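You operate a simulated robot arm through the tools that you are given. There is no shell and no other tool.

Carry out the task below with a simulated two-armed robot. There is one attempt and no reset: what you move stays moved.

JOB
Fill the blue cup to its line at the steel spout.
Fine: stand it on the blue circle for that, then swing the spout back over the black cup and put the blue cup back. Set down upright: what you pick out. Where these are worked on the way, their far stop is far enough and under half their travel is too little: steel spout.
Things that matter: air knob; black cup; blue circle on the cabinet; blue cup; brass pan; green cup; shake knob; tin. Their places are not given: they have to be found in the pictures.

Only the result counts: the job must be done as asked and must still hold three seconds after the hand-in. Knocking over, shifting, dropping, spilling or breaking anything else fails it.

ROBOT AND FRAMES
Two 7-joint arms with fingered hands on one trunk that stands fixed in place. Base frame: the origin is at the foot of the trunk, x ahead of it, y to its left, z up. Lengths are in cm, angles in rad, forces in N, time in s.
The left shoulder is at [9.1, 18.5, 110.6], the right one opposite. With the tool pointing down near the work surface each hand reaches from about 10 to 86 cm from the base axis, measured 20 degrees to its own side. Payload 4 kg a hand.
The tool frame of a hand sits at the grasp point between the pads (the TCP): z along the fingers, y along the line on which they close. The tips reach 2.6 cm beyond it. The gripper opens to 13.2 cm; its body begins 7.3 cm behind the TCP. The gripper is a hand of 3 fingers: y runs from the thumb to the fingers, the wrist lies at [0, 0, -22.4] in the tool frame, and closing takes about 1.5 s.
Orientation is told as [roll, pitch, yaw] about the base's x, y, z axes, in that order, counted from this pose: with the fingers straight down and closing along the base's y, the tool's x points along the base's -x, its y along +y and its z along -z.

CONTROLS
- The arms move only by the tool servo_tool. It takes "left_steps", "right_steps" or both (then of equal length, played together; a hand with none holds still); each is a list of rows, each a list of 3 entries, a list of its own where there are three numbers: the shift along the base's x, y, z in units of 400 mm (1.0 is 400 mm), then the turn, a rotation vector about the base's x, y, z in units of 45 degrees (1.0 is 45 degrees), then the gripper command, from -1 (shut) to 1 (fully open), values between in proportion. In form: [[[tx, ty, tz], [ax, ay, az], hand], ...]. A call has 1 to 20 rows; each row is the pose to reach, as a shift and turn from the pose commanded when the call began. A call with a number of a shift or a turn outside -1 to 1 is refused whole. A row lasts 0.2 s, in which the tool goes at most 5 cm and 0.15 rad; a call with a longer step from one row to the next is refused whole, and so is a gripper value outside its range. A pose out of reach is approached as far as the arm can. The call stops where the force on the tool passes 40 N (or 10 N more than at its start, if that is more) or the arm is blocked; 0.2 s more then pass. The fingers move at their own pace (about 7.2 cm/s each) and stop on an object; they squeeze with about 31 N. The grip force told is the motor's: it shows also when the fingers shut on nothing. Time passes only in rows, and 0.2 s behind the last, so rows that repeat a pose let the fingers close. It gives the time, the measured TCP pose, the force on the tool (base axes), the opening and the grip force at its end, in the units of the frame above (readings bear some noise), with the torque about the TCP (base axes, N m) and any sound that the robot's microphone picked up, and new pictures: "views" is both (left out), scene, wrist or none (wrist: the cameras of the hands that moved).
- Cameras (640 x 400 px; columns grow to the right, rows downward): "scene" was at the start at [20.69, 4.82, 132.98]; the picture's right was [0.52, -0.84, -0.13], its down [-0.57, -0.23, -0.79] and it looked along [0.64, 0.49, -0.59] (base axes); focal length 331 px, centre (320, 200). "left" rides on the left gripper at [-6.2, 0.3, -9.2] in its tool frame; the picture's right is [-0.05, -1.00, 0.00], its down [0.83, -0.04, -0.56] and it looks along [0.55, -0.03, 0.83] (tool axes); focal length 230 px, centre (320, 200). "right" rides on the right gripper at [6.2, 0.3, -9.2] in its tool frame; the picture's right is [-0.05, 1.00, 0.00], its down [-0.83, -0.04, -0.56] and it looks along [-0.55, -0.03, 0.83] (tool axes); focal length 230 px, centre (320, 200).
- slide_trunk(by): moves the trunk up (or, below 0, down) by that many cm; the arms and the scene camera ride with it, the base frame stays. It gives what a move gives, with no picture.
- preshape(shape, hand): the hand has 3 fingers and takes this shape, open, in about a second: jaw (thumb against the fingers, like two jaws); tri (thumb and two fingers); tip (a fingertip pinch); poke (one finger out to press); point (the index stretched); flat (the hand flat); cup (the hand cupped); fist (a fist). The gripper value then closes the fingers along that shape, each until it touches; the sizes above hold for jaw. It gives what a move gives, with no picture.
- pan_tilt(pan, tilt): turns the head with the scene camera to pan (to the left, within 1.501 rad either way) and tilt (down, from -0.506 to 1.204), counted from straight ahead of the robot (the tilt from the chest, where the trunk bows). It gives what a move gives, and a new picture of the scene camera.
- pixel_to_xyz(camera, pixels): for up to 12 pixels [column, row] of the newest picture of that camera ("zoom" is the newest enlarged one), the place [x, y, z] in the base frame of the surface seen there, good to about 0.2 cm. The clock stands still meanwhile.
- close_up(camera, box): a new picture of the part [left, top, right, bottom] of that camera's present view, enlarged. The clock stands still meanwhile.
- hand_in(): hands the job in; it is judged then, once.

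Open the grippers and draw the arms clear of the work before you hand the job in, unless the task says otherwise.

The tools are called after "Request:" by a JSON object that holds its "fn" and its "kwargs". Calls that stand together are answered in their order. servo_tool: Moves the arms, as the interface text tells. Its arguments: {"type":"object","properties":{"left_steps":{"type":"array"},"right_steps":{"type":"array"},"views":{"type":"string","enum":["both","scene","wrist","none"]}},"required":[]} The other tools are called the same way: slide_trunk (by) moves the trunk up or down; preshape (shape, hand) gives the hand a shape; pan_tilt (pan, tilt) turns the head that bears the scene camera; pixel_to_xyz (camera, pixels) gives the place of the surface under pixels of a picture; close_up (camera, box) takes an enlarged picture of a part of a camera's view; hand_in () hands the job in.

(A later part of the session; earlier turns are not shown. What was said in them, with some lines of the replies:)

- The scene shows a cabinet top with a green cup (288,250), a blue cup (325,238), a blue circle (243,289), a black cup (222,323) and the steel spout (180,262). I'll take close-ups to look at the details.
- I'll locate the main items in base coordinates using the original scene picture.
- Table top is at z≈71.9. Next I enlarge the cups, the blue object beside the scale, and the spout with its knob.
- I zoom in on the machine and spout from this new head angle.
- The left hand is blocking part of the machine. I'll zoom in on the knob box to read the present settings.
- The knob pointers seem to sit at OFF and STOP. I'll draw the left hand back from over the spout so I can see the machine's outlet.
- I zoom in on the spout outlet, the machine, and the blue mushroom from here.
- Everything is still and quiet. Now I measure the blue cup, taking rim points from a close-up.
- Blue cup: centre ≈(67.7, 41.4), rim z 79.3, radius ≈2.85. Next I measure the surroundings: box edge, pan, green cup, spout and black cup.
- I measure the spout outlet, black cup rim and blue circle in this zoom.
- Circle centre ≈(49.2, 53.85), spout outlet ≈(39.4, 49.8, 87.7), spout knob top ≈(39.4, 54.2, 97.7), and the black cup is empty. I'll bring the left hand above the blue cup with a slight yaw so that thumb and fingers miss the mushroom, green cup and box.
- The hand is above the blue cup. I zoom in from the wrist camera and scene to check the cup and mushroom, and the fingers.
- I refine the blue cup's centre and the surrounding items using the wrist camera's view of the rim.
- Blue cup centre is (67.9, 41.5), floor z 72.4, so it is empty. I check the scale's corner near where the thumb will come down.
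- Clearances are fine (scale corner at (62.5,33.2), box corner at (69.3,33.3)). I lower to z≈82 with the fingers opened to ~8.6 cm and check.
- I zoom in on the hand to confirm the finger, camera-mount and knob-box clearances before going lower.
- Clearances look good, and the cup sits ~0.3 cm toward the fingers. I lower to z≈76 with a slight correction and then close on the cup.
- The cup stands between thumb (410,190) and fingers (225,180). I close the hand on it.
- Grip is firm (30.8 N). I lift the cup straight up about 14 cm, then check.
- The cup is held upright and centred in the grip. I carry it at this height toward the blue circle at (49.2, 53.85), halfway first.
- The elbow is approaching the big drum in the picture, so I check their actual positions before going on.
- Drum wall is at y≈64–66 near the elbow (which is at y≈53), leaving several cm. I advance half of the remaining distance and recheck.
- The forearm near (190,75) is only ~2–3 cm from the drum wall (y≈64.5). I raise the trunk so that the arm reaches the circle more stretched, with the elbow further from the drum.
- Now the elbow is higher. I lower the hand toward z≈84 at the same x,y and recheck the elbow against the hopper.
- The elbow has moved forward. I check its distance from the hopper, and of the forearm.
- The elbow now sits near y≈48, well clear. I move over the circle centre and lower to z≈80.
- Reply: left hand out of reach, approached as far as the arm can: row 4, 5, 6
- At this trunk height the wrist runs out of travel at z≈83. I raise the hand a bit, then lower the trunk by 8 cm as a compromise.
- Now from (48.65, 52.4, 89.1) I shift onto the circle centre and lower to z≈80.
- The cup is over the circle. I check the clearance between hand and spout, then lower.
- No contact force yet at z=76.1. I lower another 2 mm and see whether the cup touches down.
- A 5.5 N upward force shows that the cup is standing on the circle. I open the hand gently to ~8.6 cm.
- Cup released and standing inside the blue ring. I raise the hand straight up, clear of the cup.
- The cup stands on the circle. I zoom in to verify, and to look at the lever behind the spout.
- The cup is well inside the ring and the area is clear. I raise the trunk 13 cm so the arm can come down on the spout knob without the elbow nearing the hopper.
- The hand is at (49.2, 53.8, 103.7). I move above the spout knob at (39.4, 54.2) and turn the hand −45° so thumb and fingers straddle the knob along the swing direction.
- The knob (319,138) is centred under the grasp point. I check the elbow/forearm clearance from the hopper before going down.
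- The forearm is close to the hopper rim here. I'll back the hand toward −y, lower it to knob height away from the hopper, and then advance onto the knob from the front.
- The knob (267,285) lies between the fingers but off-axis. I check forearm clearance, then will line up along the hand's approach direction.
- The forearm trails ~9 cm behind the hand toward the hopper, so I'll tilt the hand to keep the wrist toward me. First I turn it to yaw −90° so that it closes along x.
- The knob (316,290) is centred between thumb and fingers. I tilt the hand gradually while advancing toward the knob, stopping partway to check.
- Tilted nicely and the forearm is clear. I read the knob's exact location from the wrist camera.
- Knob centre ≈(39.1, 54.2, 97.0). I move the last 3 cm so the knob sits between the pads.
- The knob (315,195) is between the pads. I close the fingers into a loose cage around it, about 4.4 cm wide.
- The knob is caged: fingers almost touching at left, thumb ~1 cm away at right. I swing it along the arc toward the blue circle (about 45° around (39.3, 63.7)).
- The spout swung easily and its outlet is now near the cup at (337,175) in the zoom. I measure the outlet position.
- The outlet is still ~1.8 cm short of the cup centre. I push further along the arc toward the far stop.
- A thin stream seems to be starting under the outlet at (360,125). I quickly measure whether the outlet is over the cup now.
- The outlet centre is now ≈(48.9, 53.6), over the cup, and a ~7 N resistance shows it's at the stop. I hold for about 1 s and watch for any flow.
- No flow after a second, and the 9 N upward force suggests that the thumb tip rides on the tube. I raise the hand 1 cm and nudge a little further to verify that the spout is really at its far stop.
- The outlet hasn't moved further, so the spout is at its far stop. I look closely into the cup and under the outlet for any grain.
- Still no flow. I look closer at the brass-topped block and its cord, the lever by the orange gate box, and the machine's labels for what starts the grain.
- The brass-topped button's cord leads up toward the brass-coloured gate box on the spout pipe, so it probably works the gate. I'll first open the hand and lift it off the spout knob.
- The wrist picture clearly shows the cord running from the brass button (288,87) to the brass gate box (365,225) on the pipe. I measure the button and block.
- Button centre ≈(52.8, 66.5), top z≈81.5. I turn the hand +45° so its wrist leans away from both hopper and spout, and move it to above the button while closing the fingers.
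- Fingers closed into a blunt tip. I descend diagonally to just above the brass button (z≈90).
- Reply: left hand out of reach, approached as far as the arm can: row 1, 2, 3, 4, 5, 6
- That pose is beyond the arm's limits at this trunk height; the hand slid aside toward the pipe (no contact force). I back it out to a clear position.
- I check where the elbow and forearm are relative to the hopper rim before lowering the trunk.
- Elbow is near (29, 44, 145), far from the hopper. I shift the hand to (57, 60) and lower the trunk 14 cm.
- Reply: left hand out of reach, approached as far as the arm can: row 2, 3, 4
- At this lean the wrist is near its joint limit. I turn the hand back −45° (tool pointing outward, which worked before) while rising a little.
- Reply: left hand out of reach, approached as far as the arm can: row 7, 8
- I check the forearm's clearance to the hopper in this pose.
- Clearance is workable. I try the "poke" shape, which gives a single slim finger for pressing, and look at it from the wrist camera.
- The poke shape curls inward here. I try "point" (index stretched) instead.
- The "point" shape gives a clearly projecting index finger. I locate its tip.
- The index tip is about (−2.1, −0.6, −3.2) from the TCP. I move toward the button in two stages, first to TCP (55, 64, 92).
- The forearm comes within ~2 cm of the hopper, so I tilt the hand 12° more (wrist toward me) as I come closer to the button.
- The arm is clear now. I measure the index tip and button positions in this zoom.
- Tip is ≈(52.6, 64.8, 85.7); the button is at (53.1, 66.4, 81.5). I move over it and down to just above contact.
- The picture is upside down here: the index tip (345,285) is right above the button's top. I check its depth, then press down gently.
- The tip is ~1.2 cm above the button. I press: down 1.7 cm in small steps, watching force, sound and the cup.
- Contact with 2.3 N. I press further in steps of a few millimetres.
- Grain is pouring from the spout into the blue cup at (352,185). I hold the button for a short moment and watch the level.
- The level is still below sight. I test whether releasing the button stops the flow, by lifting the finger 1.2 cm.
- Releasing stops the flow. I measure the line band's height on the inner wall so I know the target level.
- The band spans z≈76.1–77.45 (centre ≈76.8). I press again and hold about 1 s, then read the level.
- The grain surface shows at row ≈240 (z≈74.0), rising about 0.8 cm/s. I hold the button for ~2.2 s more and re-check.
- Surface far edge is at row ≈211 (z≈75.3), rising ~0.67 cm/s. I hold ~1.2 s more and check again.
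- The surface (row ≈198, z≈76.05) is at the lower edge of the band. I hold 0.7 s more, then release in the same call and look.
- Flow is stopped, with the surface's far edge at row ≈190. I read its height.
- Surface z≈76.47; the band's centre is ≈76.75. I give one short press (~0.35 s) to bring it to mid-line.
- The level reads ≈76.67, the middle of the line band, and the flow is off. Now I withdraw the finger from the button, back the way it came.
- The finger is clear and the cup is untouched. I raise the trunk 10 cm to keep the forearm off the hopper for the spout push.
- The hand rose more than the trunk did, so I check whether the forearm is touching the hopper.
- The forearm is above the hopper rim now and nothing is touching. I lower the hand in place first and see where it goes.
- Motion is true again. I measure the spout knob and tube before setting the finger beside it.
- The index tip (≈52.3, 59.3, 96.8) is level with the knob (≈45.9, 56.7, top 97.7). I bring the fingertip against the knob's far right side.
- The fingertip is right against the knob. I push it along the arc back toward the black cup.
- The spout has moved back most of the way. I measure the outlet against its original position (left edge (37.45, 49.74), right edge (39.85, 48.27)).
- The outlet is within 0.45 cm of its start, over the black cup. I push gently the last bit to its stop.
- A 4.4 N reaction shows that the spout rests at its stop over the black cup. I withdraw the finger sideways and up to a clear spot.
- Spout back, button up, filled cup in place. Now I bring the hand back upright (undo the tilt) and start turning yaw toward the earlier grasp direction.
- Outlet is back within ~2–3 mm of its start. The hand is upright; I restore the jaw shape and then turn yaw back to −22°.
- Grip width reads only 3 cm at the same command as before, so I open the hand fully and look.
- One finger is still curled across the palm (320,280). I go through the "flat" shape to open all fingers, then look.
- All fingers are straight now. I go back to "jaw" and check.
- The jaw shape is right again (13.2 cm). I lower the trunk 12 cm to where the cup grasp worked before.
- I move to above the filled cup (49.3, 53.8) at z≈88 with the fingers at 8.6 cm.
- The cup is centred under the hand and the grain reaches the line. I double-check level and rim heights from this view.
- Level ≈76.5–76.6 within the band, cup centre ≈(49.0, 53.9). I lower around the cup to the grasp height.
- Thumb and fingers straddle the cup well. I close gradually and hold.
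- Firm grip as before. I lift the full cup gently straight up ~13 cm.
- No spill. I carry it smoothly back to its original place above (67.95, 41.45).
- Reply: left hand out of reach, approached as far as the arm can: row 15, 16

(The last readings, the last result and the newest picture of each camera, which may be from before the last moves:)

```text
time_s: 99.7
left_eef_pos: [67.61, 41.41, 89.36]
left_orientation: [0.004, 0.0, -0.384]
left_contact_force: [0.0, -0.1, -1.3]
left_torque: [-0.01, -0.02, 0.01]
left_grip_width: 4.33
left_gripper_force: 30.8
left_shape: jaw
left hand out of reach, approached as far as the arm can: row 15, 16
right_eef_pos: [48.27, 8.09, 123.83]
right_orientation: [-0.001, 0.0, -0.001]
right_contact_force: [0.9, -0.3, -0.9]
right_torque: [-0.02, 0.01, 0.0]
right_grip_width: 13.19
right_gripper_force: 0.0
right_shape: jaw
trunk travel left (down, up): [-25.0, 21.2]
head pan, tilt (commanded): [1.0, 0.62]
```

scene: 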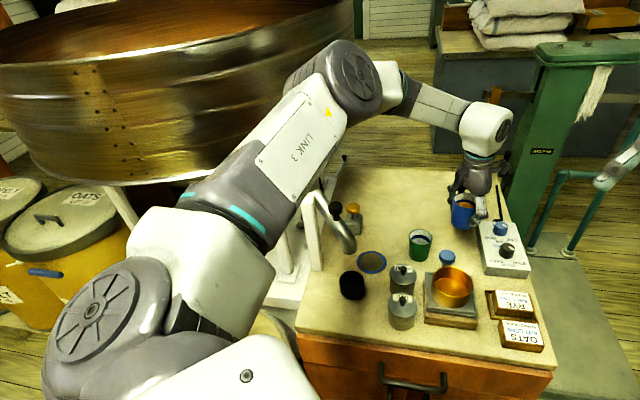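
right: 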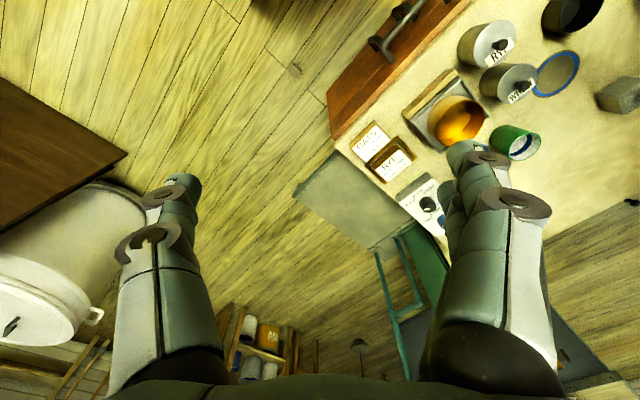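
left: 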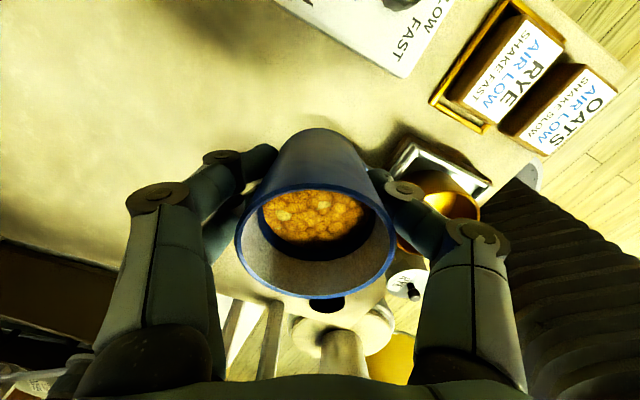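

I'm at the arm's limit at this trunk height (67.61, 41.41). I lower the trunk 7 cm, which brings the shoulder back to where this spot was in easy reach.

Request:
{"fn": "slide_trunk", "kwargs": {"by": -4}}

Request:
{"fn": "slide_trunk", "kwargs": {"by": -3}}

Request:
{"fn": "close_up", "kwargs": {"camera": "left", "box": [200, 60, 460, 320]}}

Request:
{"fn": "close_up", "kwargs": {"camera": "scene", "box": [400, 130, 540, 300]}}

```text
time_s: 100.5
left_eef_pos: [67.52, 41.4, 85.24]
left_orientation: [0.002, 0.001, -0.383]
left_contact_force: [0.1, -0.3, -0.7]
left_torque: [-0.04, -0.05, 0.0]
left_grip_width: 4.33
left_gripper_force: 31.0
left_shape: jaw
right_eef_pos: [48.04, 8.18, 119.88]
right_orientation: [0.001, -0.002, 0.002]
right_contact_force: [0.6, 0.1, 0.4]
right_torque: [0.01, -0.02, 0.02]
right_grip_width: 13.21
right_gripper_force: 0.0
right_shape: jaw
trunk travel left (down, up): [-21.0, 25.2]
head pan, tilt (commanded): [1.0, 0.62]
```

```text
time_s: 101.3
left_eef_pos: [67.66, 41.46, 82.41]
left_orientation: [0.004, 0.001, -0.382]
left_contact_force: [-1.2, 0.3, -0.6]
left_torque: [0.05, -0.04, -0.01]
left_grip_width: 4.33
left_gripper_force: 31.5
left_shape: jaw
right_eef_pos: [48.14, 8.1, 116.84]
right_orientation: [0.001, -0.001, 0.001]
right_contact_force: [0.3, 0.2, -0.1]
right_torque: [0.02, 0.0, 0.04]
right_grip_width: 13.21
right_gripper_force: 0.0
right_shape: jaw
trunk travel left (down, up): [-18.0, 28.2]
head pan, tilt (commanded): [1.0, 0.62]
```

```text
1.54 times, centred on (330, 190) of left
```

zoom: 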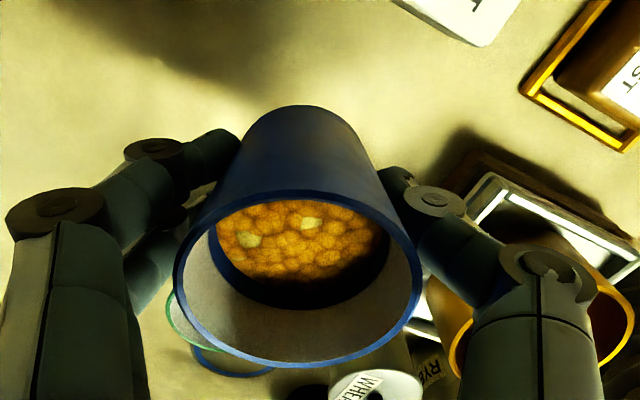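

```text
2.35 times, centred on (470, 215) of scene
```

zoom: 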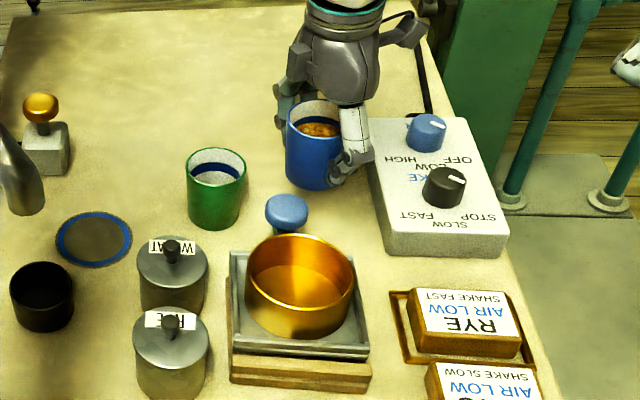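

All steady. I lower gently with a 0.3 cm x-correction to just above touchdown.

Request:
{"fn": "servo_tool", "kwargs": {"left_steps": [[[0.0035, 0, -0.015], [0, 0, 0], -0.6], [[0.0075, 0, -0.045], [0, 0, 0], -0.6], [[0.0075, 0, -0.08], [0, 0, 0], -0.6], [[0.0075, 0, -0.115], [0, 0, 0], -0.6], [[0.0075, 0, -0.14], [0, 0, 0], -0.6], [[0.0075, 0, -0.15], [0, 0, 0], -0.6], [[0.0075, 0, -0.15], [0, 0, 0], -0.6]], "views": "both"}}

```text
time_s: 102.9
left_eef_pos: [67.85, 41.51, 76.25]
left_orientation: [0.001, 0.001, -0.382]
left_contact_force: [-0.4, -0.1, -1.2]
left_torque: [0.05, 0.02, -0.01]
left_grip_width: 4.34
left_gripper_force: 31.2
left_shape: jaw
right_eef_pos: [48.32, 8.09, 116.79]
right_orientation: [0.0, -0.002, -0.002]
right_contact_force: [-0.1, -0.1, 0.1]
right_torque: [0.01, 0.0, -0.04]
right_grip_width: 13.21
right_gripper_force: 0.0
right_shape: jaw
trunk travel left (down, up): [-18.0, 28.2]
head pan, tilt (commanded): [1.0, 0.62]
```

scene: 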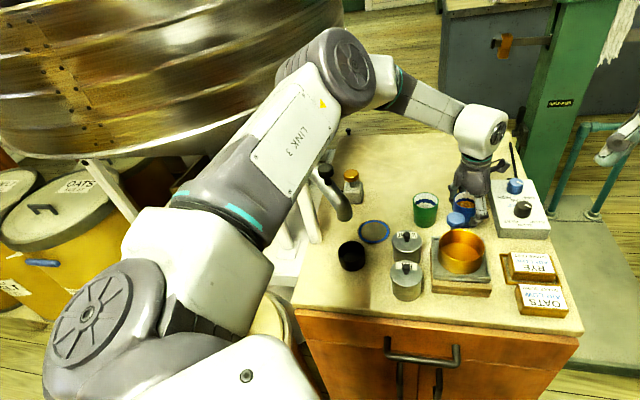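
left: 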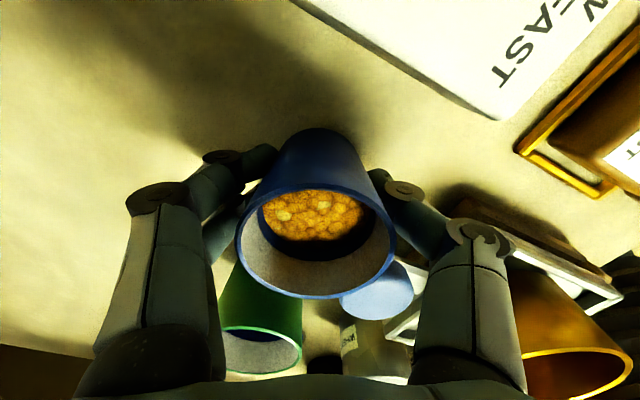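

Just above the table. I lower in 1 mm steps until contact force appears.

Request:
{"fn": "servo_tool", "kwargs": {"left_steps": [[[0, 0, -0.003], [0, 0, 0], -0.6], [[0, 0, -0.005], [0, 0, 0], -0.6]], "views": "none"}}

```text
time_s: 103.5
left_eef_pos: [67.89, 41.53, 75.98]
left_orientation: [0.004, -0.001, -0.383]
left_contact_force: [-0.8, 0.5, 3.1]
left_torque: [0.03, 0.03, 0.05]
left_grip_width: 4.37
left_gripper_force: 31.3
left_shape: jaw
right_eef_pos: [48.18, 8.14, 116.84]
right_orientation: [0.0, 0.0, 0.0]
right_contact_force: [-0.2, 0.4, -0.1]
right_torque: [0.03, -0.01, 0.02]
right_grip_width: 13.18
right_gripper_force: 0.1
right_shape: jaw
trunk travel left (down, up): [-18.0, 28.2]
head pan, tilt (commanded): [1.0, 0.62]
```

Contact: the force went from −1.2 to +3.1 N. I open the fingers gently to 8.6 cm.

Request:
{"fn": "servo_tool", "kwargs": {"left_steps": [[[0, 0, -0.001], [0, 0, 0], -0.4], [[0, 0, -0.001], [0, 0, 0], -0.25], [[0, 0, -0.001], [0, 0, 0], -0.1], [[0, 0, -0.001], [0, 0, 0], 0.1], [[0, 0, -0.001], [0, 0, 0], 0.3], [[0, 0, -0.001], [0, 0, 0], 0.3], [[0, 0, -0.001], [0, 0, 0], 0.3]], "views": "both"}}

```text
time_s: 105.1
left_eef_pos: [67.91, 41.47, 75.98]
left_orientation: [0.001, 0.001, -0.382]
left_contact_force: [0.2, 0.2, 0.1]
left_torque: [0.02, 0.02, 0.0]
left_grip_width: 8.52
left_gripper_force: 0.0
left_shape: jaw
right_eef_pos: [48.14, 8.2, 116.78]
right_orientation: [0.0, 0.0, 0.0]
right_contact_force: [-0.4, 0.0, 0.4]
right_torque: [0.0, 0.0, -0.04]
right_grip_width: 13.21
right_gripper_force: 0.1
right_shape: jaw
trunk travel left (down, up): [-18.0, 28.2]
head pan, tilt (commanded): [1.0, 0.62]
```

scene: 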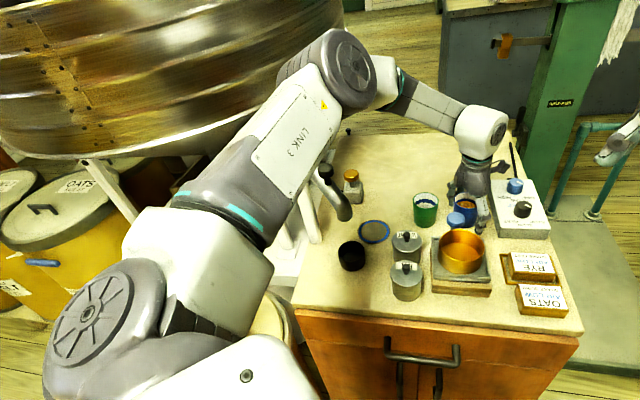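
left: 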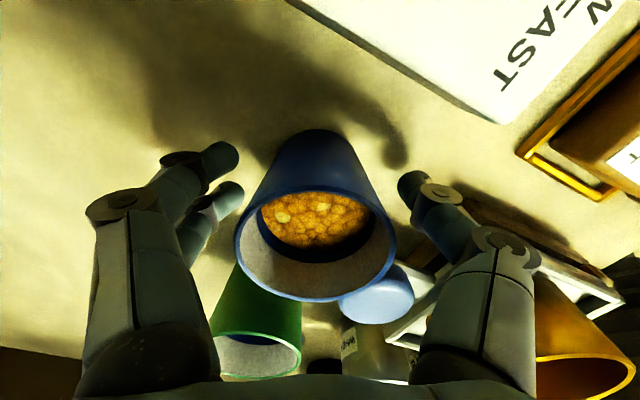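

The cup stands free and upright. I lift the hand straight up, clear of it.

Request:
{"fn": "servo_tool", "kwargs": {"left_steps": [[[0, 0, 0.02], [0, 0, 0], 0.3], [[0, 0, 0.06], [0, 0, 0], 0.3], [[0, 0, 0.13], [0, 0, 0], 0.3], [[0, 0, 0.21], [0, 0, 0], 0.3], [[0, 0, 0.3], [0, 0, 0], 0.3], [[0, 0, 0.38], [0, 0, 0], 0.3], [[0, 0, 0.44], [0, 0, 0], 0.3], [[0, 0, 0.44], [0, 0, 0], 0.3]], "views": "both"}}

Request:
{"fn": "close_up", "kwargs": {"camera": "left", "box": [240, 60, 400, 260]}}

```text
time_s: 106.9
left_eef_pos: [68.06, 41.43, 93.84]
left_orientation: [0.001, 0.003, -0.382]
left_contact_force: [-0.7, -0.5, -0.1]
left_torque: [0.0, 0.0, 0.02]
left_grip_width: 8.53
left_gripper_force: 0.1
left_shape: jaw
right_eef_pos: [48.26, 8.32, 116.82]
right_orientation: [0.0, 0.0, 0.001]
right_contact_force: [0.0, -0.3, 0.1]
right_torque: [-0.05, -0.02, -0.02]
right_grip_width: 13.18
right_gripper_force: 0.1
right_shape: jaw
trunk travel left (down, up): [-18.0, 28.2]
head pan, tilt (commanded): [1.0, 0.62]
```

scene: 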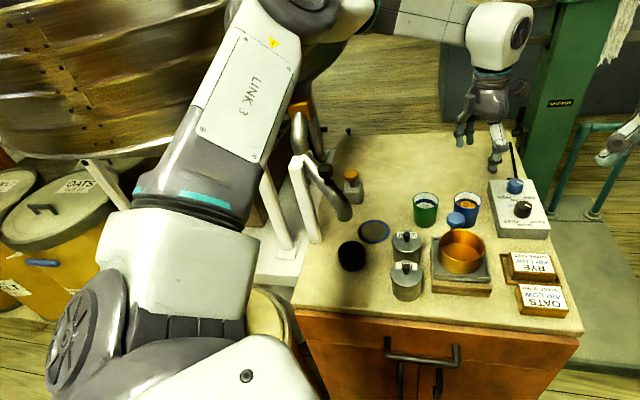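
left: 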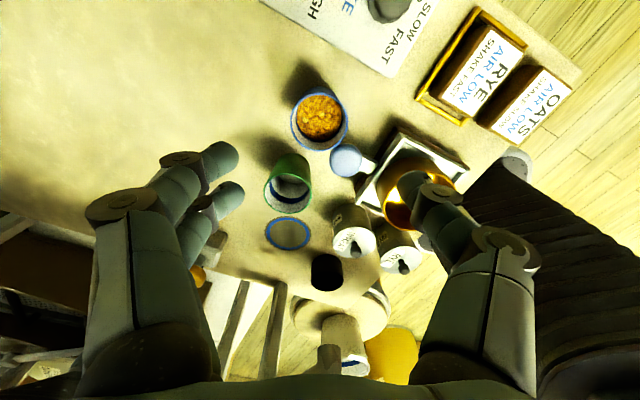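

```text
2.00 times, centred on (320, 160) of left
```

zoom: 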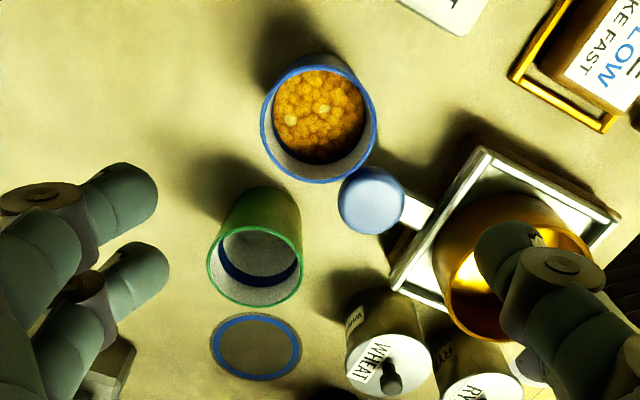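

The cup is back. I verify its position, level and that nothing else moved.

Request:
{"fn": "pixel_to_xyz", "kwargs": {"camera": "zoom", "pixels": [[318, 68], [318, 183], [262, 125], [376, 125], [318, 110], [300, 100], [340, 120], [370, 200], [255, 305], [255, 228], [208, 265], [301, 265]]}}

Request:
{"fn": "close_up", "kwargs": {"camera": "scene", "box": [290, 130, 410, 310]}}

Request:
{"fn": "close_up", "kwargs": {"camera": "scene", "box": [400, 150, 560, 310]}}

```text
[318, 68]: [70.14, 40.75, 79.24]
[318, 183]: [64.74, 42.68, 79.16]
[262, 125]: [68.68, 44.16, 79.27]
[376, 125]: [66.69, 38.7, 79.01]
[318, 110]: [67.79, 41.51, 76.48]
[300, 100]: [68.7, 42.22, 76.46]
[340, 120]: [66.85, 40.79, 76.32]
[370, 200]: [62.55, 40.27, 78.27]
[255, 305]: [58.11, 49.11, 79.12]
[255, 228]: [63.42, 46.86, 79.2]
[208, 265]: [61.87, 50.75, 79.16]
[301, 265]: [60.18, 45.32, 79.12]
```

```text
2.22 times, centred on (350, 220) of scene
```

zoom: 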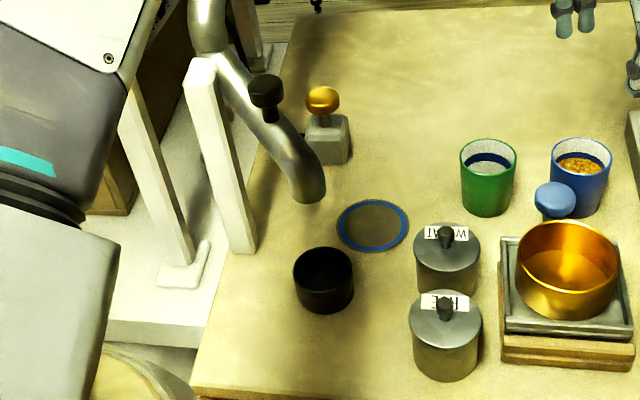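

```text
2.50 times, centred on (480, 230) of scene
```

zoom: 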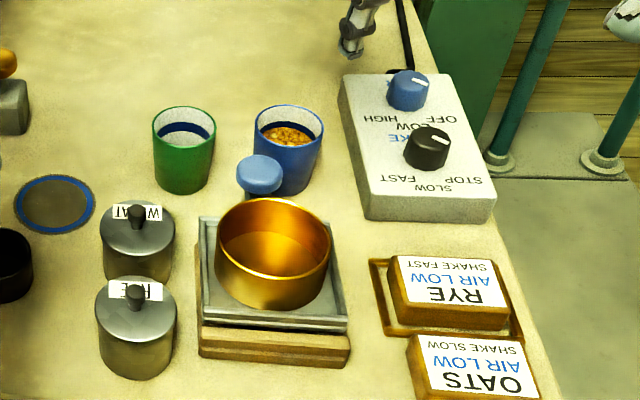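

The blue cup is at ≈(67.6, 41.5) (start 67.9, 41.5), filled to the band; the green cup, tins, scale, knobs, cards, black cup and spout all look as at the start. I now raise the left arm and draw it back clear.

Request:
{"fn": "servo_tool", "kwargs": {"left_steps": [[[0, 0, 0.09], [0, 0, 0], 0.3], [[0, 0, 0.19], [0, 0, 0], 0.3], [[0, 0, 0.3], [0, 0, 0], 0.3], [[-0.04, -0.01, 0.4], [0, 0, 0], 0.5], [[-0.12, -0.04, 0.47], [0, 0, 0], 0.7], [[-0.22, -0.075, 0.5], [0, 0, 0], 1], [[-0.32, -0.11, 0.5], [0, 0, 0], 1], [[-0.42, -0.145, 0.5], [0, 0, 0], 1], [[-0.52, -0.18, 0.5], [0, 0, 0], 1], [[-0.6, -0.21, 0.5], [0, 0, 0], 1], [[-0.64, -0.225, 0.5], [0, 0, 0], 1], [[-0.64, -0.225, 0.5], [0, 0, 0], 1]], "views": "both"}}

```text
time_s: 109.5
left_eef_pos: [42.23, 32.5, 113.54]
left_orientation: [0.001, -0.001, -0.382]
left_contact_force: [-0.2, 0.3, 0.8]
left_torque: [0.01, 0.01, -0.01]
left_grip_width: 13.17
left_gripper_force: 0.1
left_shape: jaw
right_eef_pos: [48.34, 8.24, 116.77]
right_orientation: [0.001, -0.001, 0.001]
right_contact_force: [-0.5, 0.1, -0.1]
right_torque: [-0.03, 0.05, 0.0]
right_grip_width: 13.19
right_gripper_force: 0.1
right_shape: jaw
trunk travel left (down, up): [-18.0, 28.2]
head pan, tilt (commanded): [1.0, 0.62]
```

scene: 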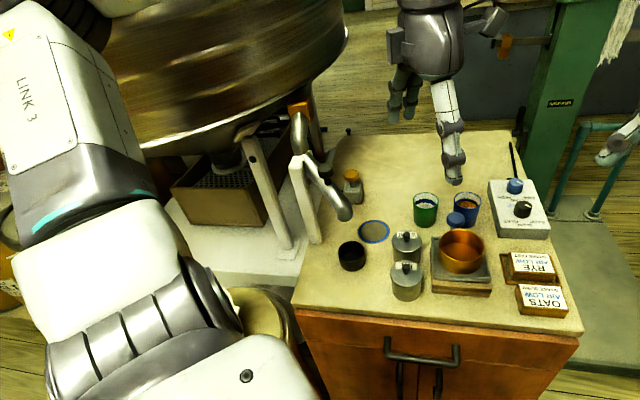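
left: 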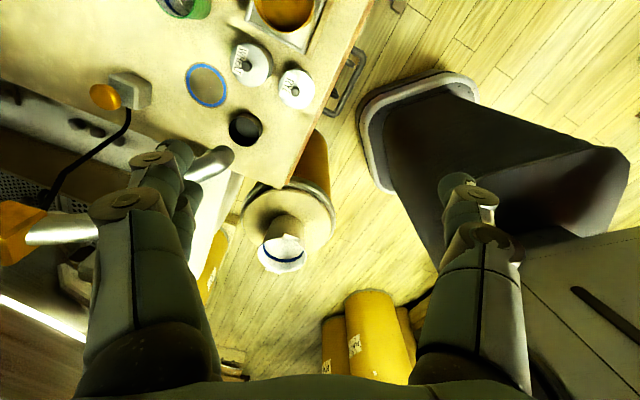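

The arm is clear and open. I take a last close look at spout, black cup, circle and blue cup.

Request:
{"fn": "close_up", "kwargs": {"camera": "scene", "box": [280, 120, 400, 290]}}

Request:
{"fn": "close_up", "kwargs": {"camera": "scene", "box": [400, 170, 500, 270]}}

Request:
{"fn": "close_up", "kwargs": {"camera": "left", "box": [60, 40, 340, 220]}}

```text
2.35 times, centred on (340, 205) of scene
```

zoom: 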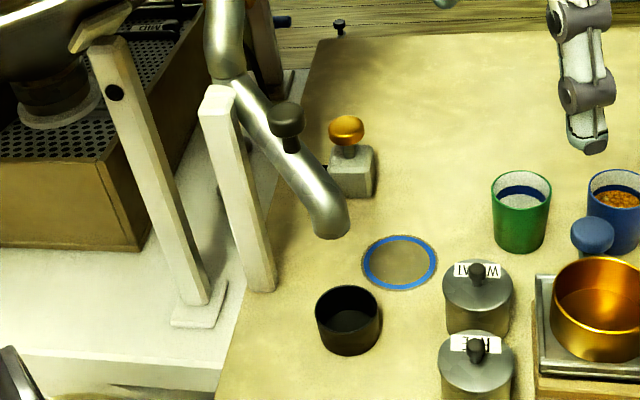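

```text
4.00 times, centred on (450, 220) of scene
```

zoom: 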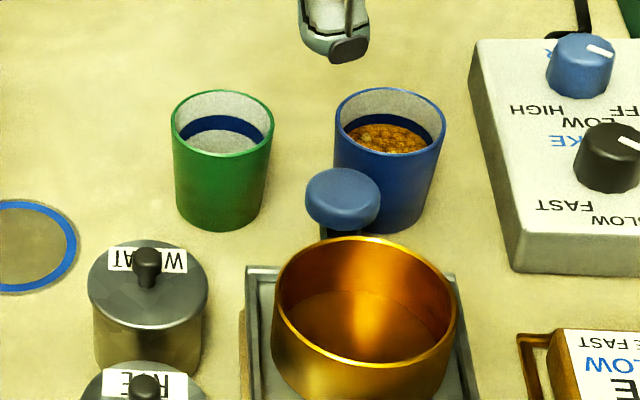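

```text
2.22 times, centred on (200, 130) of left
```

zoom: 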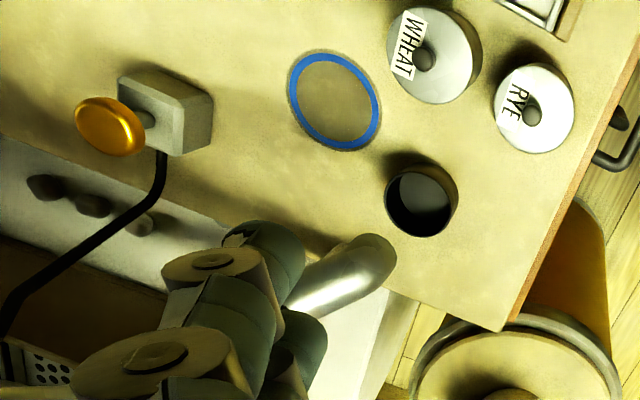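

The blue cup is back in its place, filled to the line. The spout is over the black cup, the circle is empty, and everything else looks unchanged. Both hands are open and clear, so I hand the job in.

Request:
{"fn": "hand_in", "kwargs": {}}

```text
The job is handed in.
```

The blue cup is filled to its line and standing upright back in its place. The steel spout is over the black cup again, and I have handed the job in; no verdict came back.

- **Fill:** The blue cup stood on the blue circle with the spout swung over it to its far stop. No grain came until I pressed the brass-topped button wired to the spout's gate box; it runs only while held down. I stopped when the grain read about z 76.5–76.7 cm. The blue line band runs from about 76.1 to 77.4 cm, so the level is near its middle.
- **Spout:** I pushed it back until it met its stop. Its outlet measured within about 3 mm of where it started, over the black cup.
- **Blue cup:** It stands within about 4 mm of where it began, and I saw no spilled grain.
- **Everything else:** The green cup, tins, brass pan, knobs, cards and black cup looked unchanged in the last pictures. Both hands are open and drawn clear.

I left the air and shake knobs at OFF and STOP. A few pale bits show among the grain in the cup.
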